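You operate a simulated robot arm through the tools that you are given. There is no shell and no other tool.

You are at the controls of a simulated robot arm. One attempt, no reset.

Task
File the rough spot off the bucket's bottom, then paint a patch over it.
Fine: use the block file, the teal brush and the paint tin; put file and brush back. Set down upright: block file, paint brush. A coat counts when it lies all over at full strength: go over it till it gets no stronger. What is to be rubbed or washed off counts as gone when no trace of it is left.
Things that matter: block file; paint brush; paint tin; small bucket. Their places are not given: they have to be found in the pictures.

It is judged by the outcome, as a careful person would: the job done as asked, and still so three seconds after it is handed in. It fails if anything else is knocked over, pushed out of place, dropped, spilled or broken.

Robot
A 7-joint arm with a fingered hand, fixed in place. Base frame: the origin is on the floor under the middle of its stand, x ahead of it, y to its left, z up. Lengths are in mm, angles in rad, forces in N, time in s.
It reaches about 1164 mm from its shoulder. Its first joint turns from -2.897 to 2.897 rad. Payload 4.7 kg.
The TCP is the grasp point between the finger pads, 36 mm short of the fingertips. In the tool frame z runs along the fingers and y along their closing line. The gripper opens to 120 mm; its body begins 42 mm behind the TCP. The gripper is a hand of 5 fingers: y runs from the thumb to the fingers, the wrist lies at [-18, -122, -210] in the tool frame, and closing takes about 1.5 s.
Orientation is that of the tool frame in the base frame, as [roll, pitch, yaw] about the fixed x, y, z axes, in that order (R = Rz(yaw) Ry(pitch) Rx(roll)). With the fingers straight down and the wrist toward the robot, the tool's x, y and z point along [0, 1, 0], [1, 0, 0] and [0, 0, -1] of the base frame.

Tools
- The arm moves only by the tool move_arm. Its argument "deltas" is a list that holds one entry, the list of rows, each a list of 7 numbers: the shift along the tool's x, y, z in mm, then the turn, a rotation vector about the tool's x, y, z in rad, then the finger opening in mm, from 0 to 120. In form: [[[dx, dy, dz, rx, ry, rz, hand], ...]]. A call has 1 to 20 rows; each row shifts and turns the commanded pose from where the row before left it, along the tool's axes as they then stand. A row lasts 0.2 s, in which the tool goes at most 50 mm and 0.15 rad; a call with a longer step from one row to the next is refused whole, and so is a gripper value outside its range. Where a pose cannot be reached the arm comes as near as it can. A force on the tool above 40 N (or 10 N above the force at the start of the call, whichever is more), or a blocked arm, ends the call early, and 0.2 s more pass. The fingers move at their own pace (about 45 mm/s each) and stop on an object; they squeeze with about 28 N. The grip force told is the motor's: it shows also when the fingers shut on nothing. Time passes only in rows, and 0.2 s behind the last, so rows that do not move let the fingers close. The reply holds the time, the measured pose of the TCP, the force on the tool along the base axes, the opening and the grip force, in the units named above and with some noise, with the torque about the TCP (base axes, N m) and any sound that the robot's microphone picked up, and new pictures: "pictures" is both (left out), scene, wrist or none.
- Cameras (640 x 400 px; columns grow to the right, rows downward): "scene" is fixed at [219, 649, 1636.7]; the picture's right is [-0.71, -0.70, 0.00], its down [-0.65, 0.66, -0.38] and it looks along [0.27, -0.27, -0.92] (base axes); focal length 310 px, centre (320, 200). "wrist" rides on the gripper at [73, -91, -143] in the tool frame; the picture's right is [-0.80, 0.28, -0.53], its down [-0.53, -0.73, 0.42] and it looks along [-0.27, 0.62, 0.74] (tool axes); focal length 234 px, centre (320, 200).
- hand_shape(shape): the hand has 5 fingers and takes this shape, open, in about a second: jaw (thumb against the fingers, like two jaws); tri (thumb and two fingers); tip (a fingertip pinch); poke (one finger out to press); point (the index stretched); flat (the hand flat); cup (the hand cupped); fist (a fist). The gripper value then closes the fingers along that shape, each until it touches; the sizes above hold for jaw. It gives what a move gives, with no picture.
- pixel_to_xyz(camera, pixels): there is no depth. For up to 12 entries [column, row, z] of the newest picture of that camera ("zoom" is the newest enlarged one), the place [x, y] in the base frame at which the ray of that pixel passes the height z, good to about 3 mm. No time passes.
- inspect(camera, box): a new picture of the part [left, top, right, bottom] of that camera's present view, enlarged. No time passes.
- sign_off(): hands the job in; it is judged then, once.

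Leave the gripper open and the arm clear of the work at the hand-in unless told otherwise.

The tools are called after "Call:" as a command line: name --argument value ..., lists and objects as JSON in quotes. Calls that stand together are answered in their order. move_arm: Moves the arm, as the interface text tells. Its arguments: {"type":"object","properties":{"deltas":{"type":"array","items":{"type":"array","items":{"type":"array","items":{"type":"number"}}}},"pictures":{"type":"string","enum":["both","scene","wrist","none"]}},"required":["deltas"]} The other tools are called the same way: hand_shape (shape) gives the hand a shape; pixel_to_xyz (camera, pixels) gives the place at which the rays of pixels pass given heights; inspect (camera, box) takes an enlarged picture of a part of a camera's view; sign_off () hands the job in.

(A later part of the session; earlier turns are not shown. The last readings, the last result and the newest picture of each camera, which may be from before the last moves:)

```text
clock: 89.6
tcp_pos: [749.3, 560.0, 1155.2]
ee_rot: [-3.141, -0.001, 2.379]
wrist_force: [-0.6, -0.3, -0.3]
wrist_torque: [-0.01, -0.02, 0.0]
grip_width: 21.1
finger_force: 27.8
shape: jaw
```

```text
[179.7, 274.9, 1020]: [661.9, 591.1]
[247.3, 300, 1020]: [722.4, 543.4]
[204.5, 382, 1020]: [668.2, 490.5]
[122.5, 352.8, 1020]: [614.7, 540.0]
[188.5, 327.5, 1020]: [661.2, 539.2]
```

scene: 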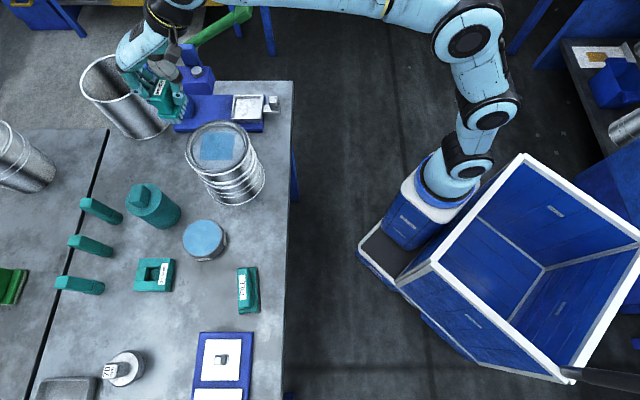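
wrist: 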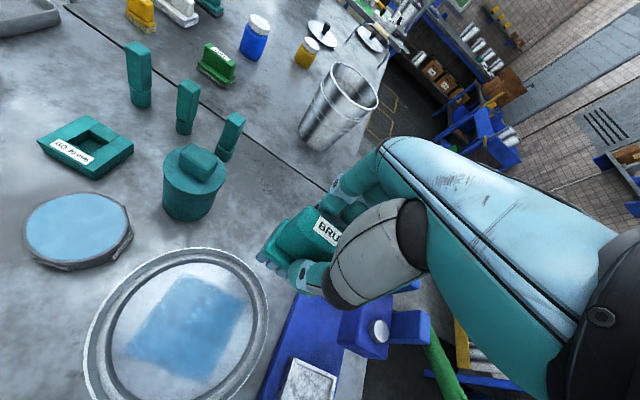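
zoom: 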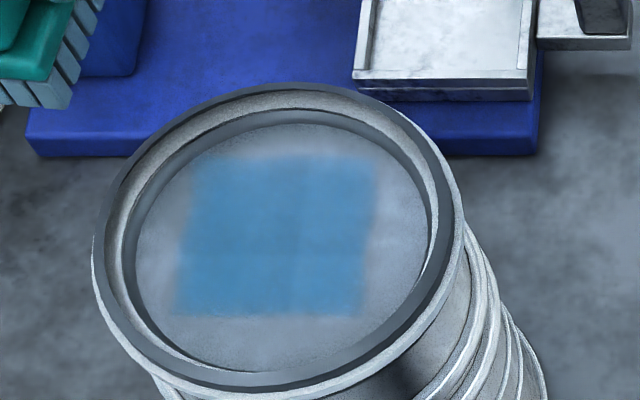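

The patch spans about 75×72 mm centred near (666,541), so it fully covers the former spot. I'll return for a second coat with the same sweeps.

Call:
move_arm --deltas '[[[15, -25, 0, 0, 0, 0, 0], [15, -25, 0, 0, 0, 0, 0], [15, -25, 0, 0, 0, 0, 0], [0, 0, 25, 0, 0, 0, 0], [0, 0, 25, 0, 0, 0, 0], [0, 0, 13, 0, 0, 0, 0], [0, 0, 5, 0, 0, 0, 0], [0, 0, 2, 0, 0, 0, 0], [0, -7, 0, 0, 0, 0, 0], [0, -7, 0, 0, 0, 0, 0], [0, -6, 0, 0, 0, 0, 0], [0, 8, 0, 0, 0, 0, 0], [0, 8, 0, 0, 0, 0, 0], [0, 8, 0, 0, 0, 0, 0], [0, 8, 0, 0, 0, 0, 0], [0, 8, 0, 0, 0, 0, 0], [-7, 0, 0, 0, 0, 0, 0], [0, -8, 0, 0, 0, 0, 0], [0, -8, 0, 0, 0, 0, 0]]]' --pictures "scene"

Call:
move_arm --deltas '[[[0, -8, 0, 0, 0, 0, 0], [0, -8, 0, 0, 0, 0, 0], [0, -8, 0, 0, 0, 0, 0], [7, 0, 0, 0, 0, 0, 0], [7, 0, 0, 0, 0, 0, 0], [0, 8, 0, 0, 0, 0, 0], [0, 8, 0, 0, 0, 0, 0], [0, 8, 0, 0, 0, 0, 0], [0, 8, 0, 0, 0, 0, 0], [0, 8, 0, 0, 0, 0, 0], [-7, 0, 0, 0, 0, 0, 0], [0, -10, 0, 0, 0, 0, 0], [0, -10, 0, 0, 0, 0, 0], [0, 0, -15, 0, 0, 0, 0], [0, 0, -25, 0, 0, 0, 0], [0, 0, -30, 0, 0, 0, 0], [-15, 25, 0, 0, 0, 0, 0], [-15, 25, 0, 0, 0, 0, 0], [-15, 25, 0, 0, 0, 0, 0]]]'

Call:
inspect --camera "wrist" --box '[100, 220, 300, 400]'

Call:
inspect --camera "scene" --box '[180, 105, 270, 175]'

```text
clock: 93.6
tcp_pos: [672.5, 537.1, 1085.0]
ee_rot: [3.138, 0.001, 2.378]
wrist_force: [3.5, 2.8, 14.0]
wrist_torque: [0.45, -0.26, -0.07]
grip_width: 21.7
finger_force: 28.1
shape: jaw
```

scene: 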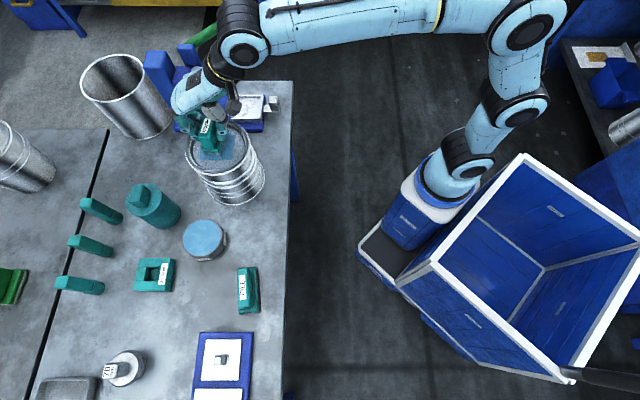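

```text
clock: 97.6
tcp_pos: [746.8, 563.2, 1155.5]
ee_rot: [3.141, -0.001, 2.38]
wrist_force: [-0.8, 0.2, -0.9]
wrist_torque: [-0.02, -0.01, 0.03]
grip_width: 21.3
finger_force: 29.0
shape: jaw
```

scene: 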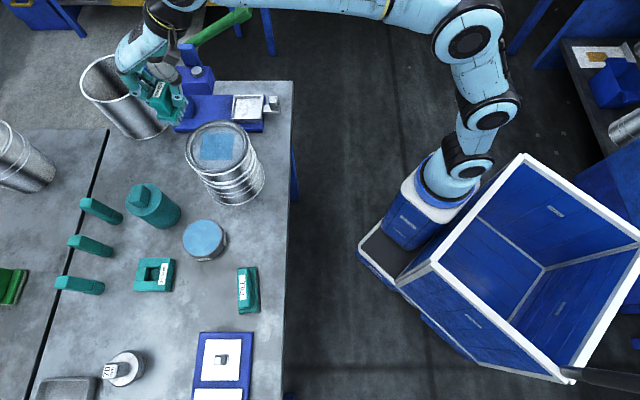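
wrist: 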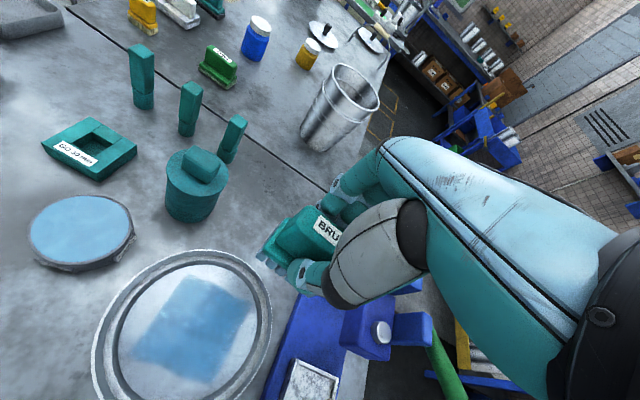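

```text
2.22 times, centred on (200, 310) of wrist
```

zoom: 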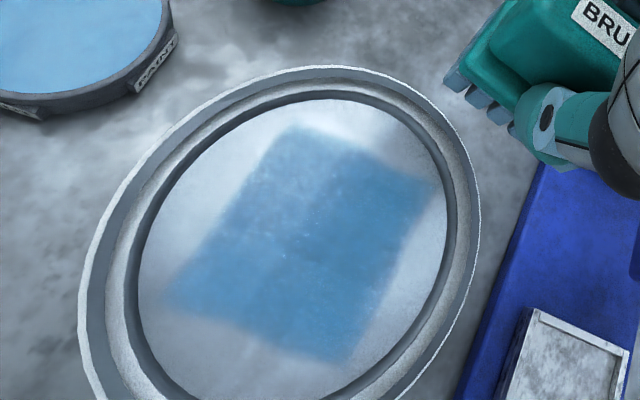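

```text
5.71 times, centred on (225, 140) of scene
```

zoom: 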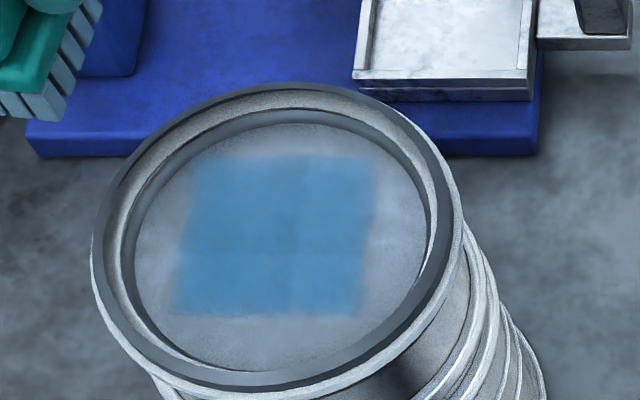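

The coat looks about the same as before, so the brush may be running dry. I'll look closely at the bristles and the patch.

Call:
inspect --camera "wrist" --box '[250, 220, 310, 290]'

Call:
inspect --camera "wrist" --box '[140, 270, 240, 350]'

Call:
inspect --camera "scene" --box '[150, 80, 200, 130]'

Call:
inspect --camera "scene" --box '[198, 125, 246, 165]'

```text
5.71 times, centred on (280, 255) of wrist
```

zoom: 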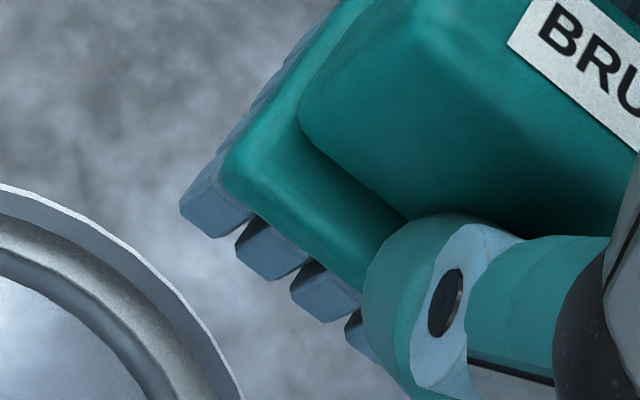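

```text
5.00 times, centred on (190, 310) of wrist
```

zoom: 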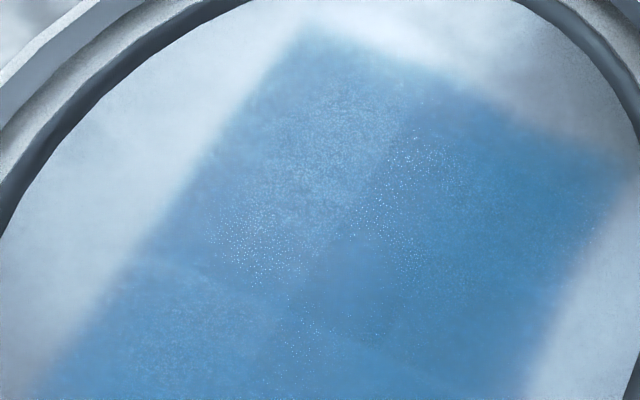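

```text
8.00 times, centred on (175, 105) of scene
```

zoom: 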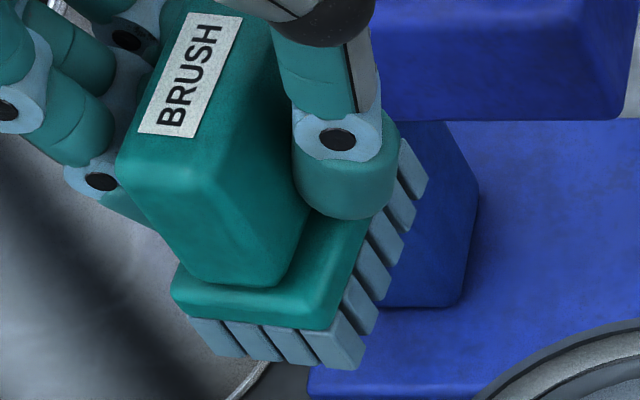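

```text
10.00 times, centred on (222, 145) of scene
```

zoom: 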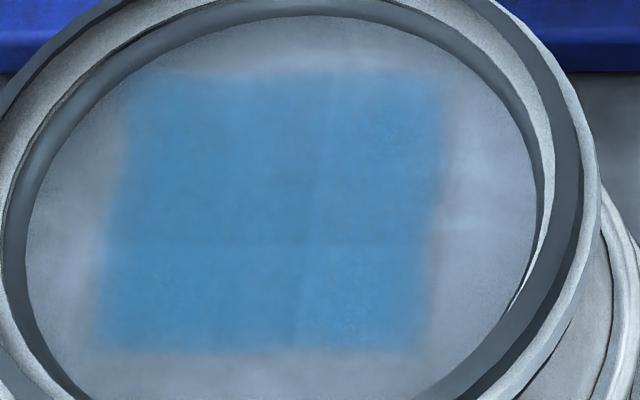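

The bristles have paled and the patch is slightly uneven between overlaps, so I'll re-dip. I'll move back over the tin at height and then descend.

Call:
move_arm --deltas '[[[22.5, -1.65, 0, 0, 0, 0, 0], [22.5, -1.65, 0, 0, 0, 0, 0], [22.5, -1.65, 0, 0, 0, 0, 0], [22.5, -1.65, 0, 0, 0, 0, 0], [22.5, -1.65, 0, 0, 0, 0, 0], [22.5, -1.65, 0, 0, 0, 0, 0], [22.5, -1.65, 0, 0, 0, 0, 0], [22.5, -1.65, 0, 0, 0, 0, 0], [22.5, -1.65, 0, 0, 0, 0, 0], [22.6, -1.65, 0, 0, 0, 0, 0], [0, 0, 35, 0, 0, 0, 0], [0, 0, 35, 0, 0, 0, 0], [0, 0, 35, 0, 0, 0, 0], [0, 0, 35, 0, 0, 0, 0], [0, 0, 35, 0, 0, 0, 0], [0, 0, 10, 0, 0, 0, 0], [0, 0, 0, 0, 0, 0, 0]]]'

Call:
inspect --camera "wrist" --box '[200, 190, 360, 330]'

```text
clock: 101.2
tcp_pos: [574.6, 706.1, 968.0]
ee_rot: [3.141, -0.001, 2.38]
wrist_force: [-0.4, 0.3, -1.1]
wrist_torque: [0.01, -0.02, 0.01]
grip_width: 21.6
finger_force: 27.9
shape: jaw
```

scene: 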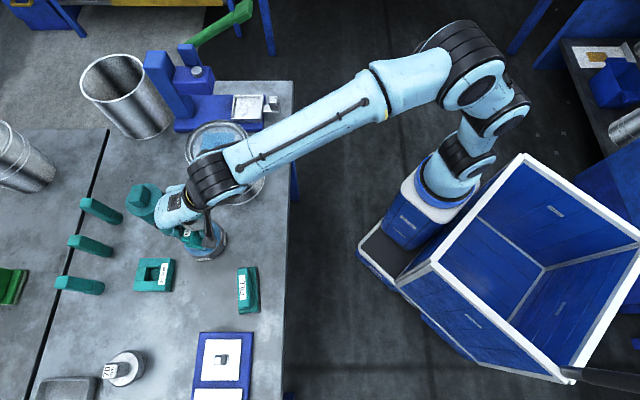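
wrist: 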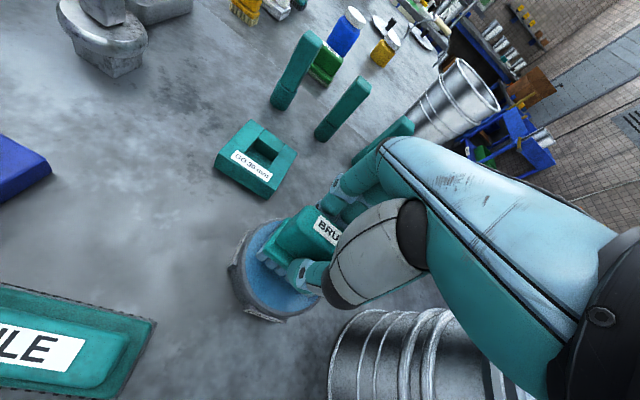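

```text
2.86 times, centred on (280, 260) of wrist
```

zoom: 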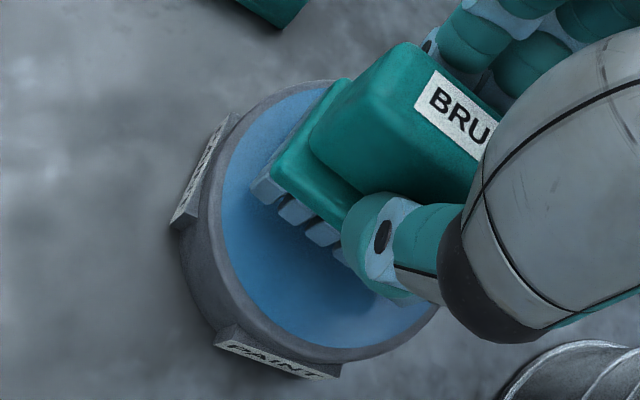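

Centred over the paint again. I'll lower into it gently.

Call:
move_arm --deltas '[[[0, 0, 6, 0, 0, 0, 0], [0, 0, 4, 0, 0, 0, 0], [0, 0, 2, 0, 0, 0, 0], [0, 0, 2, 0, 0, 0, 0], [0, 0, 1, 0, 0, 0, 0], [0, 0, 0, 0, 0, 0, 0]]]' --pictures "wrist"

Call:
inspect --camera "wrist" --box '[230, 220, 330, 300]'

```text
clock: 102.6
tcp_pos: [573.0, 707.0, 954.9]
ee_rot: [3.138, 0.001, 2.379]
wrist_force: [0.9, -1.7, 5.8]
wrist_torque: [0.1, -0.03, 0.02]
grip_width: 21.3
finger_force: 28.0
shape: jaw
```

wrist: 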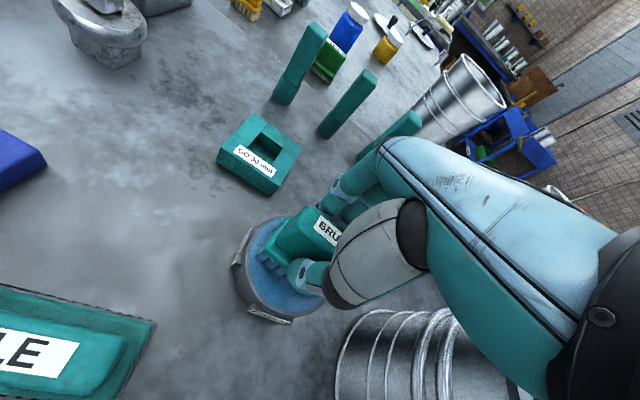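

```text
5.00 times, centred on (280, 260) of wrist
```

zoom: 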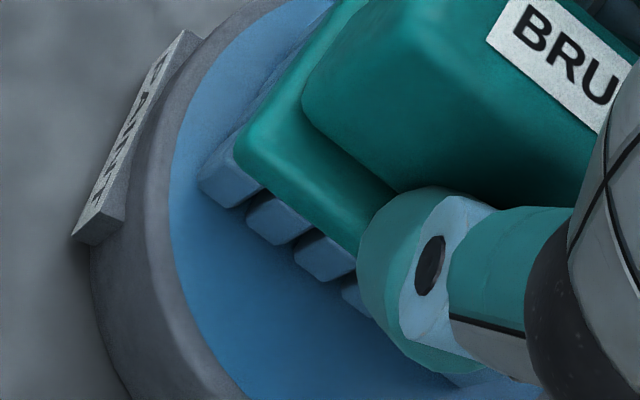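

The bristles are soaked blue again at about 7 N. I'll hold briefly, lift, and return over the bucket.

Call:
move_arm --deltas '[[[0, 0, 0.5, 0, 0, 0, 0], [0, 0, 0, 0, 0, 0, 0], [0, 0, -10.5, 0, 0, 0, 0], [0, 0, -20, 0, 0, 0, 0], [0, 0, -30, 0, 0, 0, 0], [0, 0, -35, 0, 0, 0, 0], [0, 0, -35, 0, 0, 0, 0], [0, 0, -35, 0, 0, 0, 0], [0, 0, -35, 0, 0, 0, 0], [-22.5, -7.3, 0, 0, 0, 0, 0], [-22.5, -7.3, 0, 0, 0, 0, 0], [-22.5, -7.3, 0, 0, 0, 0, 0], [-22.5, -7.3, 0, 0, 0, 0, 0], [-22.5, -7.3, 0, 0, 0, 0, 0], [-22.5, -7.3, 0, 0, 0, 0, 0], [-22.5, -7.3, 0, 0, 0, 0, 0], [-22.5, -7.3, 0, 0, 0, 0, 0], [0, 0, 0, 0, 0, 0, 0]]]'

Call:
inspect --camera "wrist" --box '[170, 190, 370, 370]'

```text
clock: 106.4
tcp_pos: [664.5, 540.3, 1153.9]
ee_rot: [3.141, 0.001, 2.378]
wrist_force: [0.1, -0.4, -1.4]
wrist_torque: [-0.01, -0.02, -0.02]
grip_width: 21.2
finger_force: 27.7
shape: jaw
```

scene: 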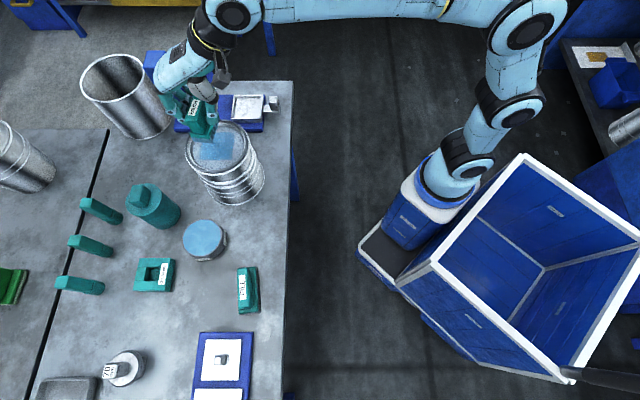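
wrist: 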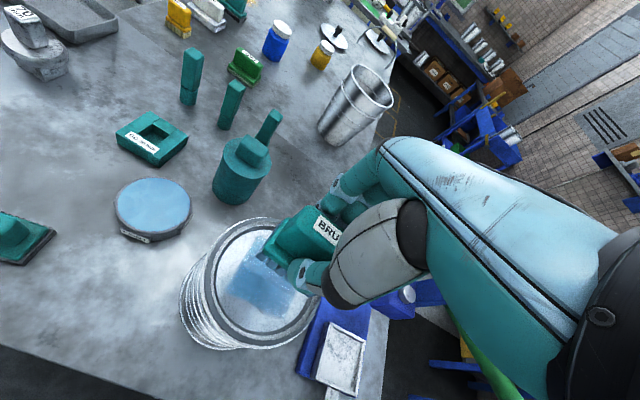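

```text
2.22 times, centred on (270, 280) of wrist
```

zoom: 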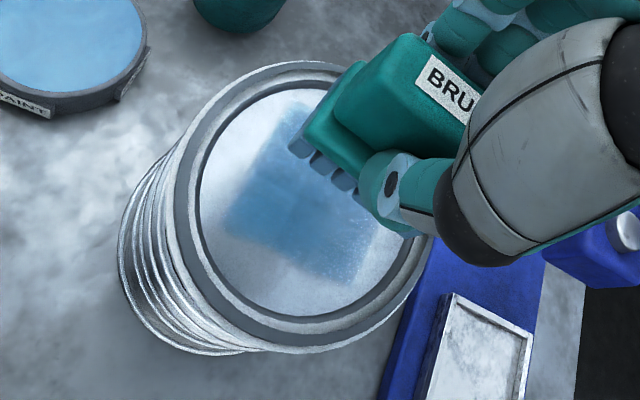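

The loaded brush is back over the patch. I'll touch down and do a third coat with sweeps in both directions.

Call:
move_arm --deltas '[[[0, 0, 25, 0, 0, 0, 0], [0, 0, 25, 0, 0, 0, 0], [0, 0, 12, 0, 0, 0, 0], [0, 0, 5, 0, 0, 0, 0], [0, 0, 2.5, 0, 0, 0, 0], [0, -8, 0, 0, 0, 0, 0], [0, -8, 0, 0, 0, 0, 0], [8, 0, 0, 0, 0, 0, 0], [-8, 0, 0, 0, 0, 0, 0], [-8, 0, 0, 0, 0, 0, 0], [0, 8, 0, 0, 0, 0, 0], [0, 8, 0, 0, 0, 0, 0], [0, 8, 0, 0, 0, 0, 0], [0, 8, 0, 0, 0, 0, 0], [8, 0, 0, 0, 0, 0, 0], [8, 0, 0, 0, 0, 0, 0], [0, -8, 0, 0, 0, 0, 0], [0, -8, 0, 0, 0, 0, 0], [0, -8, 0, 0, 0, 0, 0]]]' --pictures "scene"

Call:
move_arm --deltas '[[[0, -8, 0, 0, 0, 0, 0], [-8, 0, 0, 0, 0, 0, 0], [0, 8, 0, 0, 0, 0, 0], [0, 8, 0, 0, 0, 0, 0], [0, 8, 0, 0, 0, 0, 0], [0, 8, 0, 0, 0, 0, 0], [-8, 0, 0, 0, 0, 0, 0], [0, -8, 0, 0, 0, 0, 0], [0, -8, 0, 0, 0, 0, 0], [0, -8, 0, 0, 0, 0, 0], [0, -8, 0, 0, 0, 0, 0], [8, 0, 0, 0, 0, 0, 0], [8, 0, 0, 0, 0, 0, 0], [0, 8, 0, 0, 0, 0, 0], [0, 8, 0, 0, 0, 0, 0], [0, 8, 0, 0, 0, 0, 0], [0, 8, 0, 0, 0, 0, 0], [-8, 0, 0, 0, 0, 0, 0], [0, -8, 0, 0, 0, 0, 0], [0, -8, 0, 0, 0, 0, 0]]]' --pictures "scene"

```text
clock: 110.4
tcp_pos: [653.2, 540.5, 1084.0]
ee_rot: [3.138, 0.0, 2.379]
wrist_force: [3.9, 4.4, 16.4]
wrist_torque: [0.63, -0.28, -0.09]
grip_width: 21.0
finger_force: 28.0
shape: jaw
```

scene: 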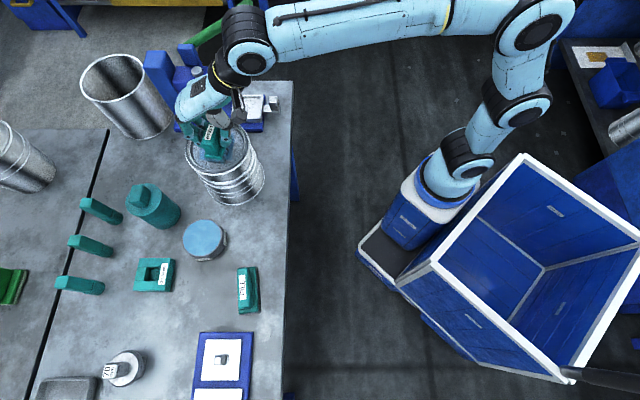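

```text
clock: 114.6
tcp_pos: [664.5, 539.0, 1084.0]
ee_rot: [-3.141, 0.0, 2.379]
wrist_force: [1.5, 0.3, 4.8]
wrist_torque: [0.25, -0.14, -0.02]
grip_width: 21.4
finger_force: 27.7
shape: jaw
```

scene: 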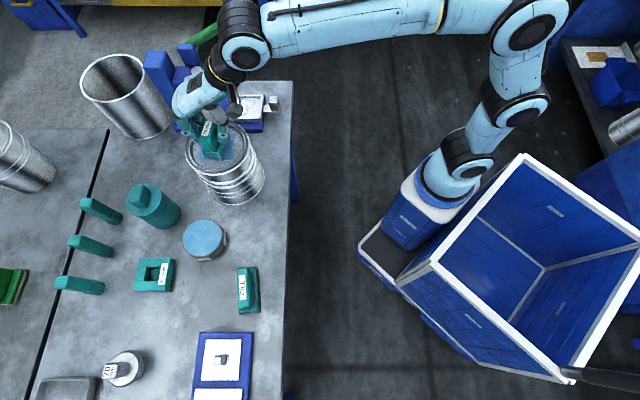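

I'll lift off and inspect the coat and the bristles.

Call:
move_arm --deltas '[[[0, 0, -15, 0, 0, 0, 0], [0, 0, -25, 0, 0, 0, 0], [0, 0, -29.5, 0, 0, 0, 0], [-15, 25, 0, 0, 0, 0, 0], [-15, 25, 0, 0, 0, 0, 0], [-15, 25, 0, 0, 0, 0, 0], [0, 0, 0, 0, 0, 0, 0]]]'

Call:
inspect --camera "wrist" --box '[100, 220, 300, 400]'

Call:
inspect --camera "scene" --box '[198, 125, 246, 165]'

Call:
inspect --camera "scene" --box '[180, 105, 270, 175]'

Call:
inspect --camera "wrist" --box '[140, 270, 240, 350]'

```text
clock: 116.2
tcp_pos: [750.8, 564.5, 1152.6]
ee_rot: [-3.141, 0.0, 2.378]
wrist_force: [0.7, 0.0, -0.3]
wrist_torque: [0.0, 0.04, 0.01]
grip_width: 21.3
finger_force: 27.9
shape: jaw
```

scene: 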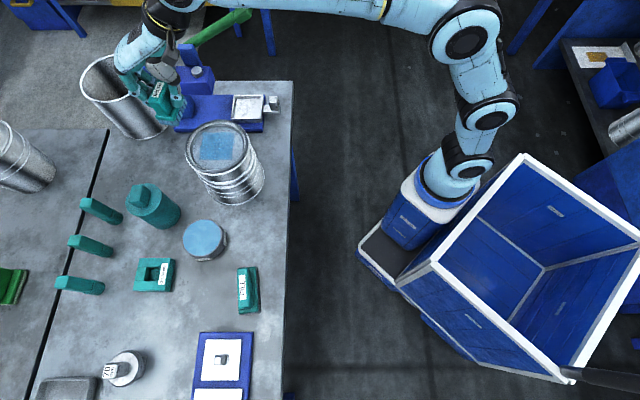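
wrist: 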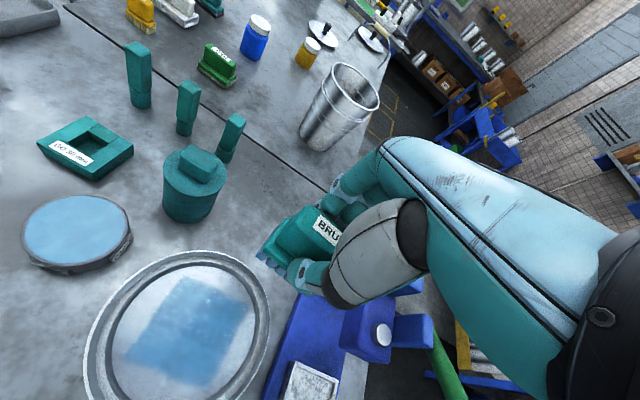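

```text
2.22 times, centred on (200, 310) of wrist
```

zoom: 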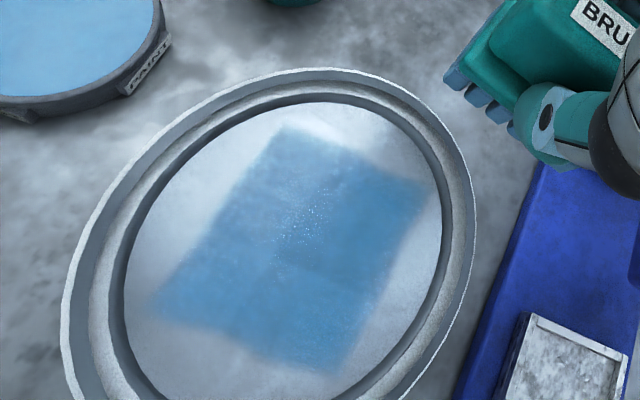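

```text
10.00 times, centred on (222, 145) of scene
```

zoom: 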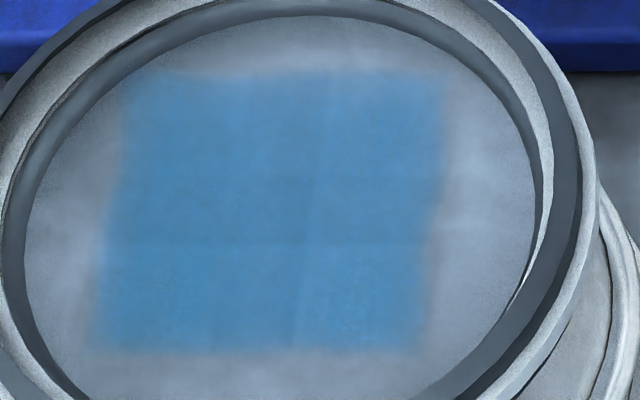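

```text
5.71 times, centred on (225, 140) of scene
```

zoom: 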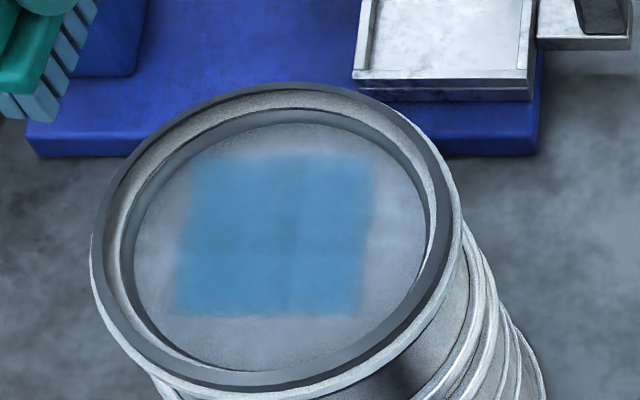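

```text
5.00 times, centred on (190, 310) of wrist
```

zoom: 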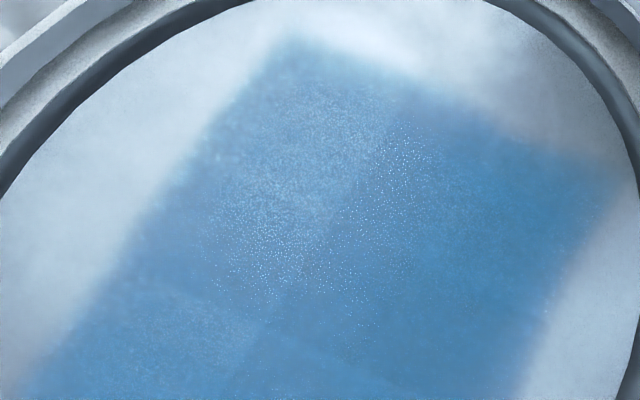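

The coat now looks the same as after the second pass, so it's saturating. I'll re-dip once more and do a final coat with a slightly wider margin around the spot, so the soft edges of the patch lie well outside it.

Call:
move_arm --deltas '[[[22.5, -1.65, 0, 0, 0, 0, 0], [22.5, -1.65, 0, 0, 0, 0, 0], [22.5, -1.65, 0, 0, 0, 0, 0], [22.5, -1.65, 0, 0, 0, 0, 0], [22.5, -1.65, 0, 0, 0, 0, 0], [22.5, -1.65, 0, 0, 0, 0, 0], [22.5, -1.65, 0, 0, 0, 0, 0], [22.5, -1.65, 0, 0, 0, 0, 0], [22.5, -1.65, 0, 0, 0, 0, 0], [22.6, -1.65, 0, 0, 0, 0, 0], [0, 0, 35, 0, 0, 0, 0], [0, 0, 35, 0, 0, 0, 0], [0, 0, 35, 0, 0, 0, 0], [0, 0, 35, 0, 0, 0, 0], [0, 0, 35, 0, 0, 0, 0], [0, 0, 10, 0, 0, 0, 0], [0, 0, 0, 0, 0, 0, 0]]]'

Call:
inspect --camera "wrist" --box '[200, 190, 360, 330]'

```text
clock: 119.8
tcp_pos: [575.3, 708.5, 968.9]
ee_rot: [3.142, -0.001, 2.378]
wrist_force: [-0.6, 0.1, -1.9]
wrist_torque: [0.0, 0.02, 0.01]
grip_width: 21.2
finger_force: 27.7
shape: jaw
```

scene: 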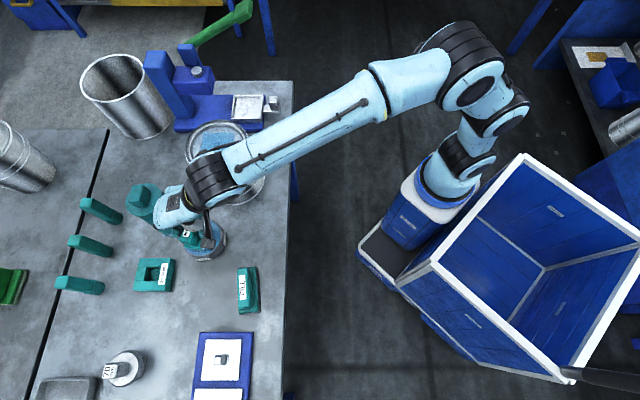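
wrist: 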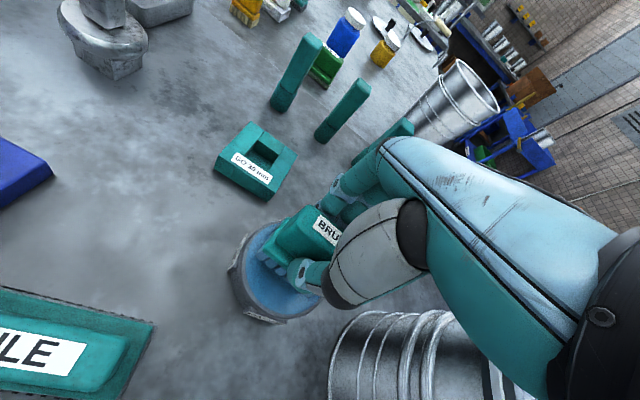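

```text
2.86 times, centred on (280, 260) of wrist
```

zoom: 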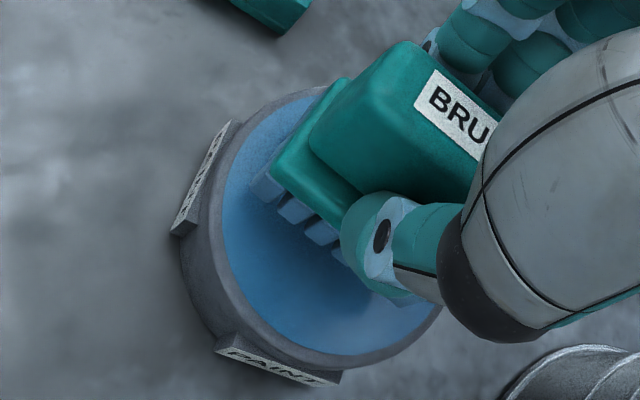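

I'll lower into the paint and hold briefly.

Call:
move_arm --deltas '[[[0, 0, 6, 0, 0, 0, 0], [0, 0, 4, 0, 0, 0, 0], [0, 0, 2, 0, 0, 0, 0], [0, 0, 2, 0, 0, 0, 0], [0, 0, 1.5, 0, 0, 0, 0], [0, 0, 0, 0, 0, 0, 0]]]' --pictures "wrist"

```text
clock: 121.2
tcp_pos: [574.7, 707.5, 954.5]
ee_rot: [3.14, 0.0, 2.378]
wrist_force: [0.8, -0.9, 2.5]
wrist_torque: [0.11, -0.07, -0.03]
grip_width: 21.1
finger_force: 28.0
shape: jaw
```

wrist: 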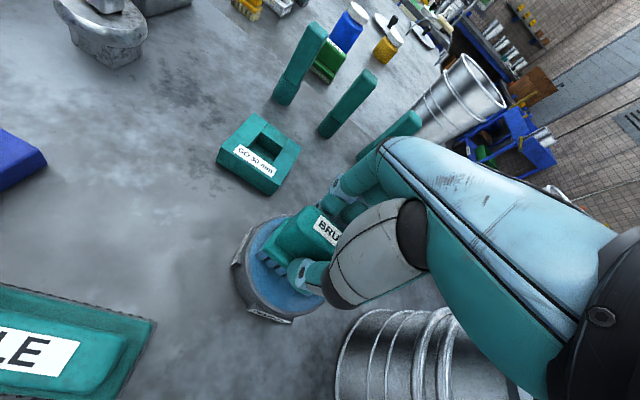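

Light contact at about 4 N. I'll press slightly, then lift and carry it over the bucket.

Call:
move_arm --deltas '[[[0, 0, 0.8, 0, 0, 0, 0], [0, 0, 0, 0, 0, 0, 0], [0, 0, -11.3, 0, 0, 0, 0], [0, 0, -20, 0, 0, 0, 0], [0, 0, -30, 0, 0, 0, 0], [0, 0, -35, 0, 0, 0, 0], [0, 0, -35, 0, 0, 0, 0], [0, 0, -35, 0, 0, 0, 0], [0, 0, -35, 0, 0, 0, 0], [-22.5, -7.3, 0, 0, 0, 0, 0], [-22.5, -7.3, 0, 0, 0, 0, 0], [-22.5, -7.3, 0, 0, 0, 0, 0], [-22.5, -7.3, 0, 0, 0, 0, 0], [-22.5, -7.3, 0, 0, 0, 0, 0], [-22.5, -7.3, 0, 0, 0, 0, 0], [-22.5, -7.3, 0, 0, 0, 0, 0], [-22.5, -7.3, 0, 0, 0, 0, 0], [0, 0, 25, 0, 0, 0, 0], [0, 0, 25, 0, 0, 0, 0]]]'

Call:
inspect --camera "wrist" --box '[170, 190, 370, 370]'

```text
clock: 125.2
tcp_pos: [664.6, 537.5, 1103.3]
ee_rot: [3.142, 0.0, 2.38]
wrist_force: [-0.3, -0.1, -0.9]
wrist_torque: [-0.01, -0.05, 0.01]
grip_width: 21.2
finger_force: 28.0
shape: jaw
```

scene: 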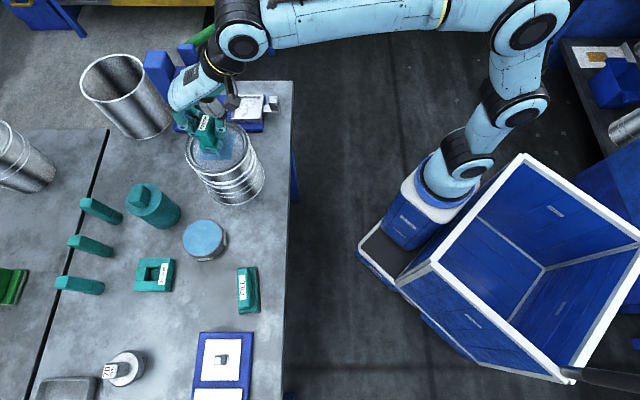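
wrist: 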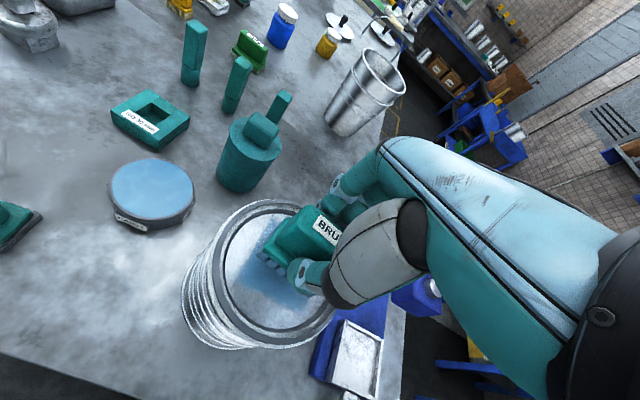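

```text
2.22 times, centred on (270, 280) of wrist
```

zoom: 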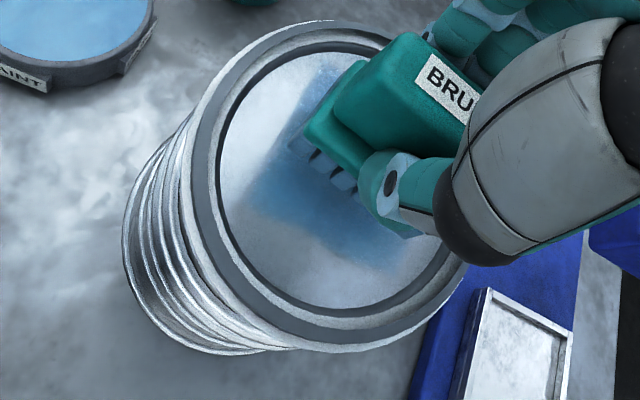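

I'll touch down and run the wider final coat, a cross-shaped path that keeps the corners clear of the rim.

Call:
move_arm --deltas '[[[0, 0, 12, 0, 0, 0, 0], [0, 0, 5, 0, 0, 0, 0], [0, 0, 3, 0, 0, 0, 0], [0, -8, 0, 0, 0, 0, 0], [0, -8, 0, 0, 0, 0, 0], [0, -8, 0, 0, 0, 0, 0], [4, 0, 0, 0, 0, 0, 0], [-8, 0, 0, 0, 0, 0, 0], [0, 8, 0, 0, 0, 0, 0], [0, 8, 0, 0, 0, 0, 0], [0, 8, 0, 0, 0, 0, 0], [0, 8, 0, 0, 0, 0, 0], [0, 8, 0, 0, 0, 0, 0], [0, 8, 0, 0, 0, 0, 0], [8, 0, 0, 0, 0, 0, 0], [0, -8, 0, 0, 0, 0, 0], [0, -8, 0, 0, 0, 0, 0], [8, 0, 0, 0, 0, 0, 0], [0, -8, 0, 0, 0, 0, 0], [0, -8, 0, 0, 0, 0, 0]]]' --pictures "scene"

Call:
move_arm --deltas '[[[-8, 0, 0, 0, 0, 0, 0], [-8, 0, 0, 0, 0, 0, 0], [-8, 0, 0, 0, 0, 0, 0], [0, 8, 0, 0, 0, 0, 0], [0, 8, 0, 0, 0, 0, 0], [8, 0, 0, 0, 0, 0, 0], [8, 0, 0, 0, 0, 0, 0], [0, 8, 0, 0, 0, 0, 0], [0, 8, 0, 0, 0, 0, 0], [-8, 0, 0, 0, 0, 0, 0], [0, -8, 0, 0, 0, 0, 0], [0, -8, 0, 0, 0, 0, 0], [0, -8, 0, 0, 0, 0, 0], [0, -8, 0, 0, 0, 0, 0], [0, -8, 0, 0, 0, 0, 0], [0, -8, 0, 0, 0, 0, 0], [8, 0, 0, 0, 0, 0, 0], [0, 8, 0, 0, 0, 0, 0], [0, 8, 0, 0, 0, 0, 0]]]' --pictures "scene"

```text
clock: 129.4
tcp_pos: [649.7, 541.1, 1085.0]
ee_rot: [3.138, 0.0, 2.381]
wrist_force: [4.4, 4.3, 21.1]
wrist_torque: [0.72, -0.33, -0.08]
grip_width: 21.1
finger_force: 28.4
shape: jaw
```

scene: 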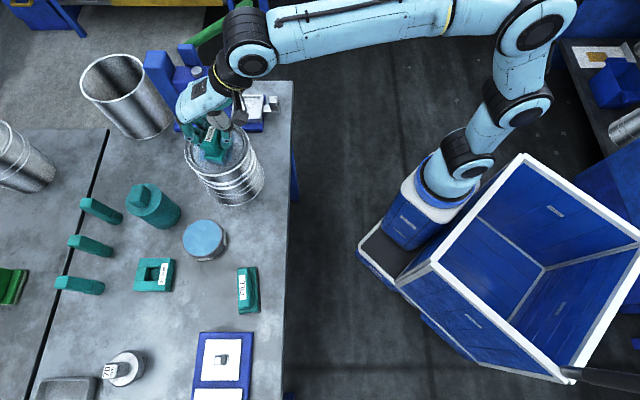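

```text
clock: 133.4
tcp_pos: [656.3, 538.3, 1084.9]
ee_rot: [3.141, 0.0, 2.38]
wrist_force: [-1.9, -1.7, 9.7]
wrist_torque: [0.07, 0.08, 0.04]
grip_width: 21.1
finger_force: 27.8
shape: jaw
```

scene: 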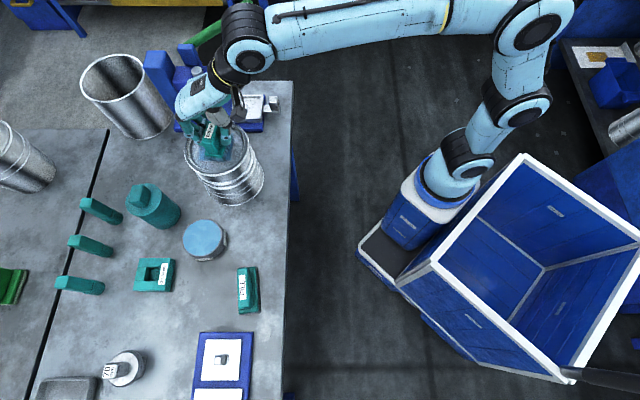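

The bucket rim may have crept a pixel or two. I'll lift off now and check both the coat and the bucket's position.

Call:
move_arm --deltas '[[[0, 0, -15, 0, 0, 0, 0], [0, 0, -25, 0, 0, 0, 0], [0, 0, -30, 0, 0, 0, 0], [-19, 33, 0, 0, 0, 0, 0], [-15, 25, 0, 0, 0, 0, 0], [-15, 25, 0, 0, 0, 0, 0], [0, 0, 0, 0, 0, 0, 0]]]'

Call:
inspect --camera "wrist" --box '[100, 220, 300, 400]'

Call:
inspect --camera "scene" --box '[180, 105, 270, 175]'

Call:
inspect --camera "scene" --box '[170, 110, 300, 191]'

Call:
inspect --camera "wrist" --box '[140, 270, 240, 350]'

```text
clock: 135.0
tcp_pos: [748.3, 565.8, 1155.7]
ee_rot: [3.141, 0.001, 2.38]
wrist_force: [-0.5, 0.0, -0.7]
wrist_torque: [-0.02, 0.03, 0.02]
grip_width: 21.1
finger_force: 28.1
shape: jaw
```

scene: 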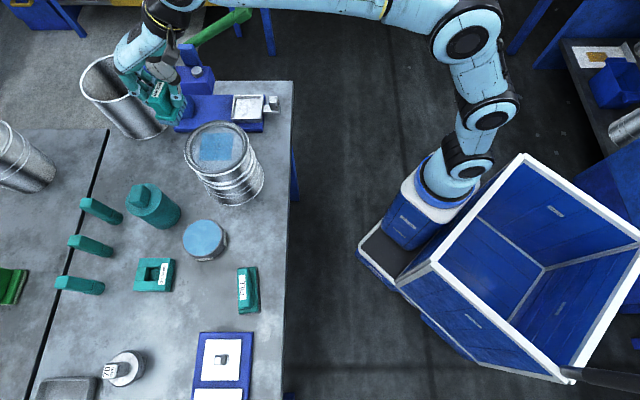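
wrist: 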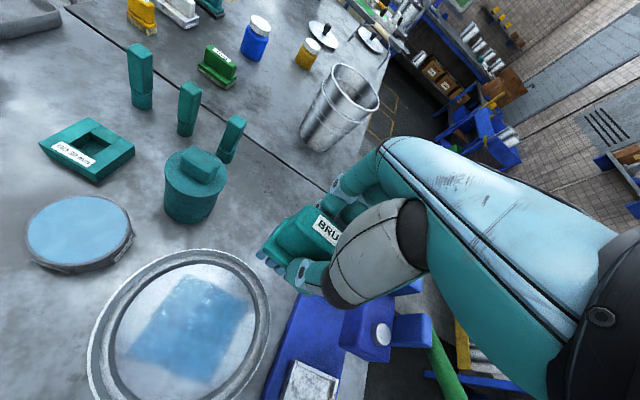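

```text
2.22 times, centred on (200, 310) of wrist
```

zoom: 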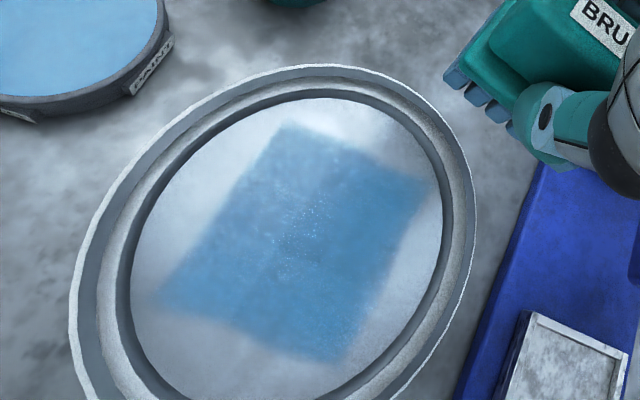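

```text
5.71 times, centred on (225, 140) of scene
```

zoom: 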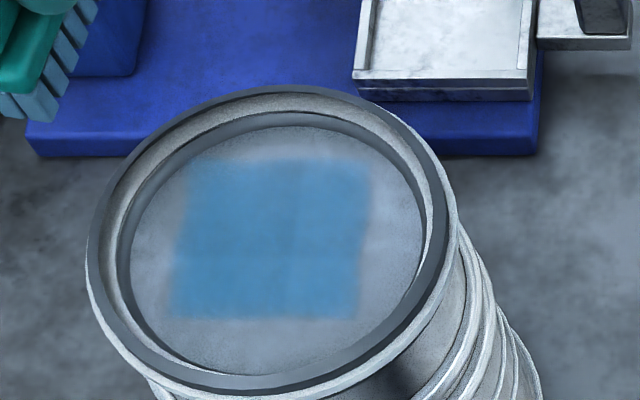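

```text
4.92 times, centred on (235, 150) of scene
```

zoom: 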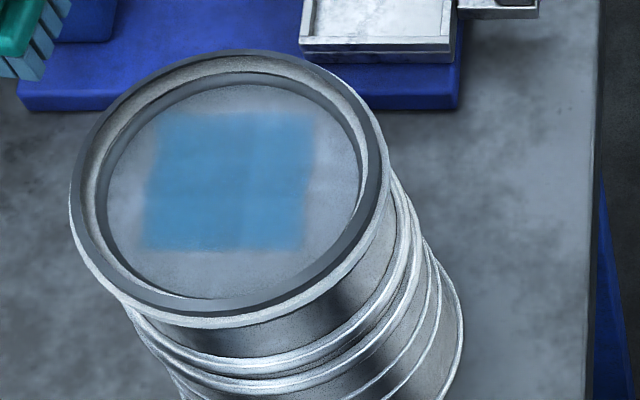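

```text
5.00 times, centred on (190, 310) of wrist
```

zoom: 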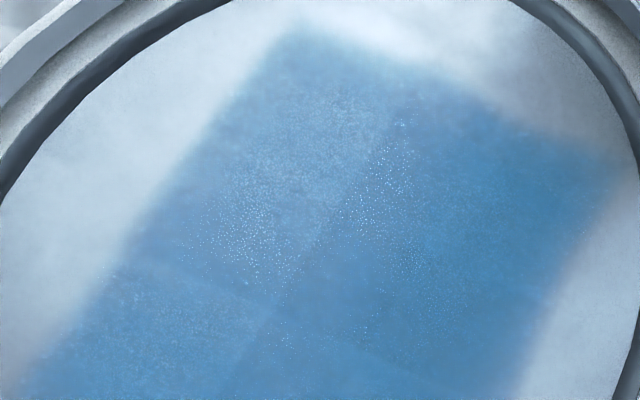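

The patch hasn't grown despite the wider strokes, so it's a fixed area and I've covered all of it. The bucket has crept about 5 mm under brush friction, so any further pass must press more lightly. I'll look closely at the coat's evenness and the bristles.

Call:
inspect --camera "scene" --box '[196, 126, 244, 166]'

Call:
inspect --camera "wrist" --box '[250, 220, 310, 290]'

Call:
inspect --camera "wrist" --box '[110, 260, 260, 395]'

```text
10.00 times, centred on (220, 146) of scene
```

zoom: 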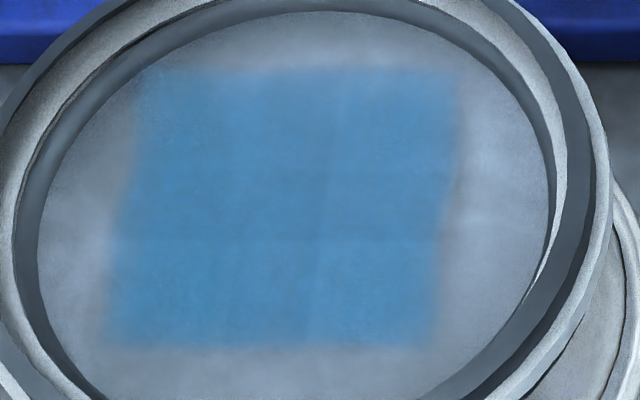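

```text
5.71 times, centred on (280, 255) of wrist
```

zoom: 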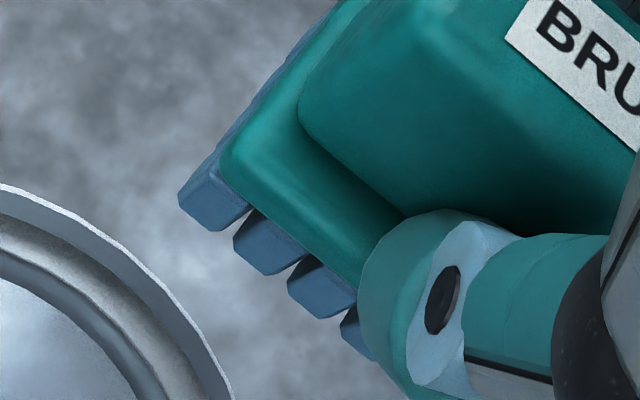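

```text
2.96 times, centred on (185, 328) of wrist
```

zoom: 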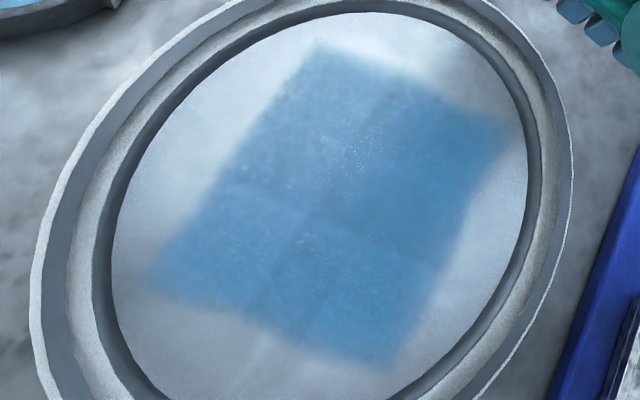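

The bristles are still blue and the coat looks even. I'll locate the patch's corners now, so one last light pass can stay well inside the rim.

Call:
pixel_to_xyz --camera "zoom" --pixels '[[315, 45, 1022], [510, 120, 1022], [385, 365, 1022], [150, 275, 1022], [110, 270, 1022], [525, 160, 1022], [365, 12, 1022], [30, 300, 1025], [572, 180, 1025]]'

```text
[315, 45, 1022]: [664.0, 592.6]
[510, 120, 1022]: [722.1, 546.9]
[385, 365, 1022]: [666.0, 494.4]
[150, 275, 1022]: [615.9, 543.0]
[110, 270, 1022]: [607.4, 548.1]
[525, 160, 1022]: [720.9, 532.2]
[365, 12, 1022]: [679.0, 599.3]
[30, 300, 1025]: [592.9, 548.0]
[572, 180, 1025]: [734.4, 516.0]
```

The patch is about 75 mm square, centred near (667,544). I'll do a last gentle coat recentred on it, with lighter contact and smaller ±18/±6 mm sweeps that stay clear of the rim.

Call:
move_arm --deltas '[[[15.5, -23.2, 0, 0, 0, 0, 0], [15.5, -23.2, 0, 0, 0, 0, 0], [15.6, -23.3, 0, 0, 0, 0, 0], [0, 0, 25, 0, 0, 0, 0], [0, 0, 25, 0, 0, 0, 0], [0, 0, 13, 0, 0, 0, 0], [0, 0, 4, 0, 0, 0, 0], [0, 0, 1.2, 0, 0, 0, 0], [0, 0, 0, 0, 0, 0, 0]]]' --pictures "scene"

```text
clock: 137.0
tcp_pos: [665.4, 546.6, 1086.8]
ee_rot: [3.14, -0.001, 2.378]
wrist_force: [-0.3, 0.0, -1.7]
wrist_torque: [-0.03, -0.01, 0.01]
grip_width: 21.1
finger_force: 27.7
shape: jaw
```

scene: 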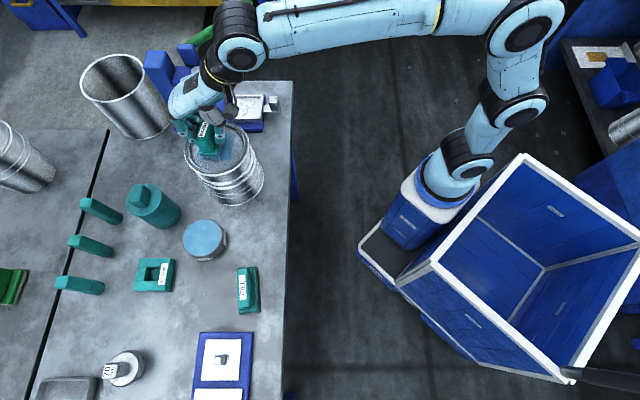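

Not touching yet. I'll lower another 1 mm at a time.

Call:
move_arm --deltas '[[[0, 0, 1, 0, 0, 0, 0], [0, 0, 0.7, 0, 0, 0, 0], [0, 0, 0, 0, 0, 0, 0]]]' --pictures "none"

```text
clock: 137.8
tcp_pos: [666.4, 545.8, 1086.5]
ee_rot: [3.139, -0.001, 2.379]
wrist_force: [-0.2, -0.9, 2.2]
wrist_torque: [0.07, 0.0, -0.02]
grip_width: 21.0
finger_force: 28.3
shape: jaw
```

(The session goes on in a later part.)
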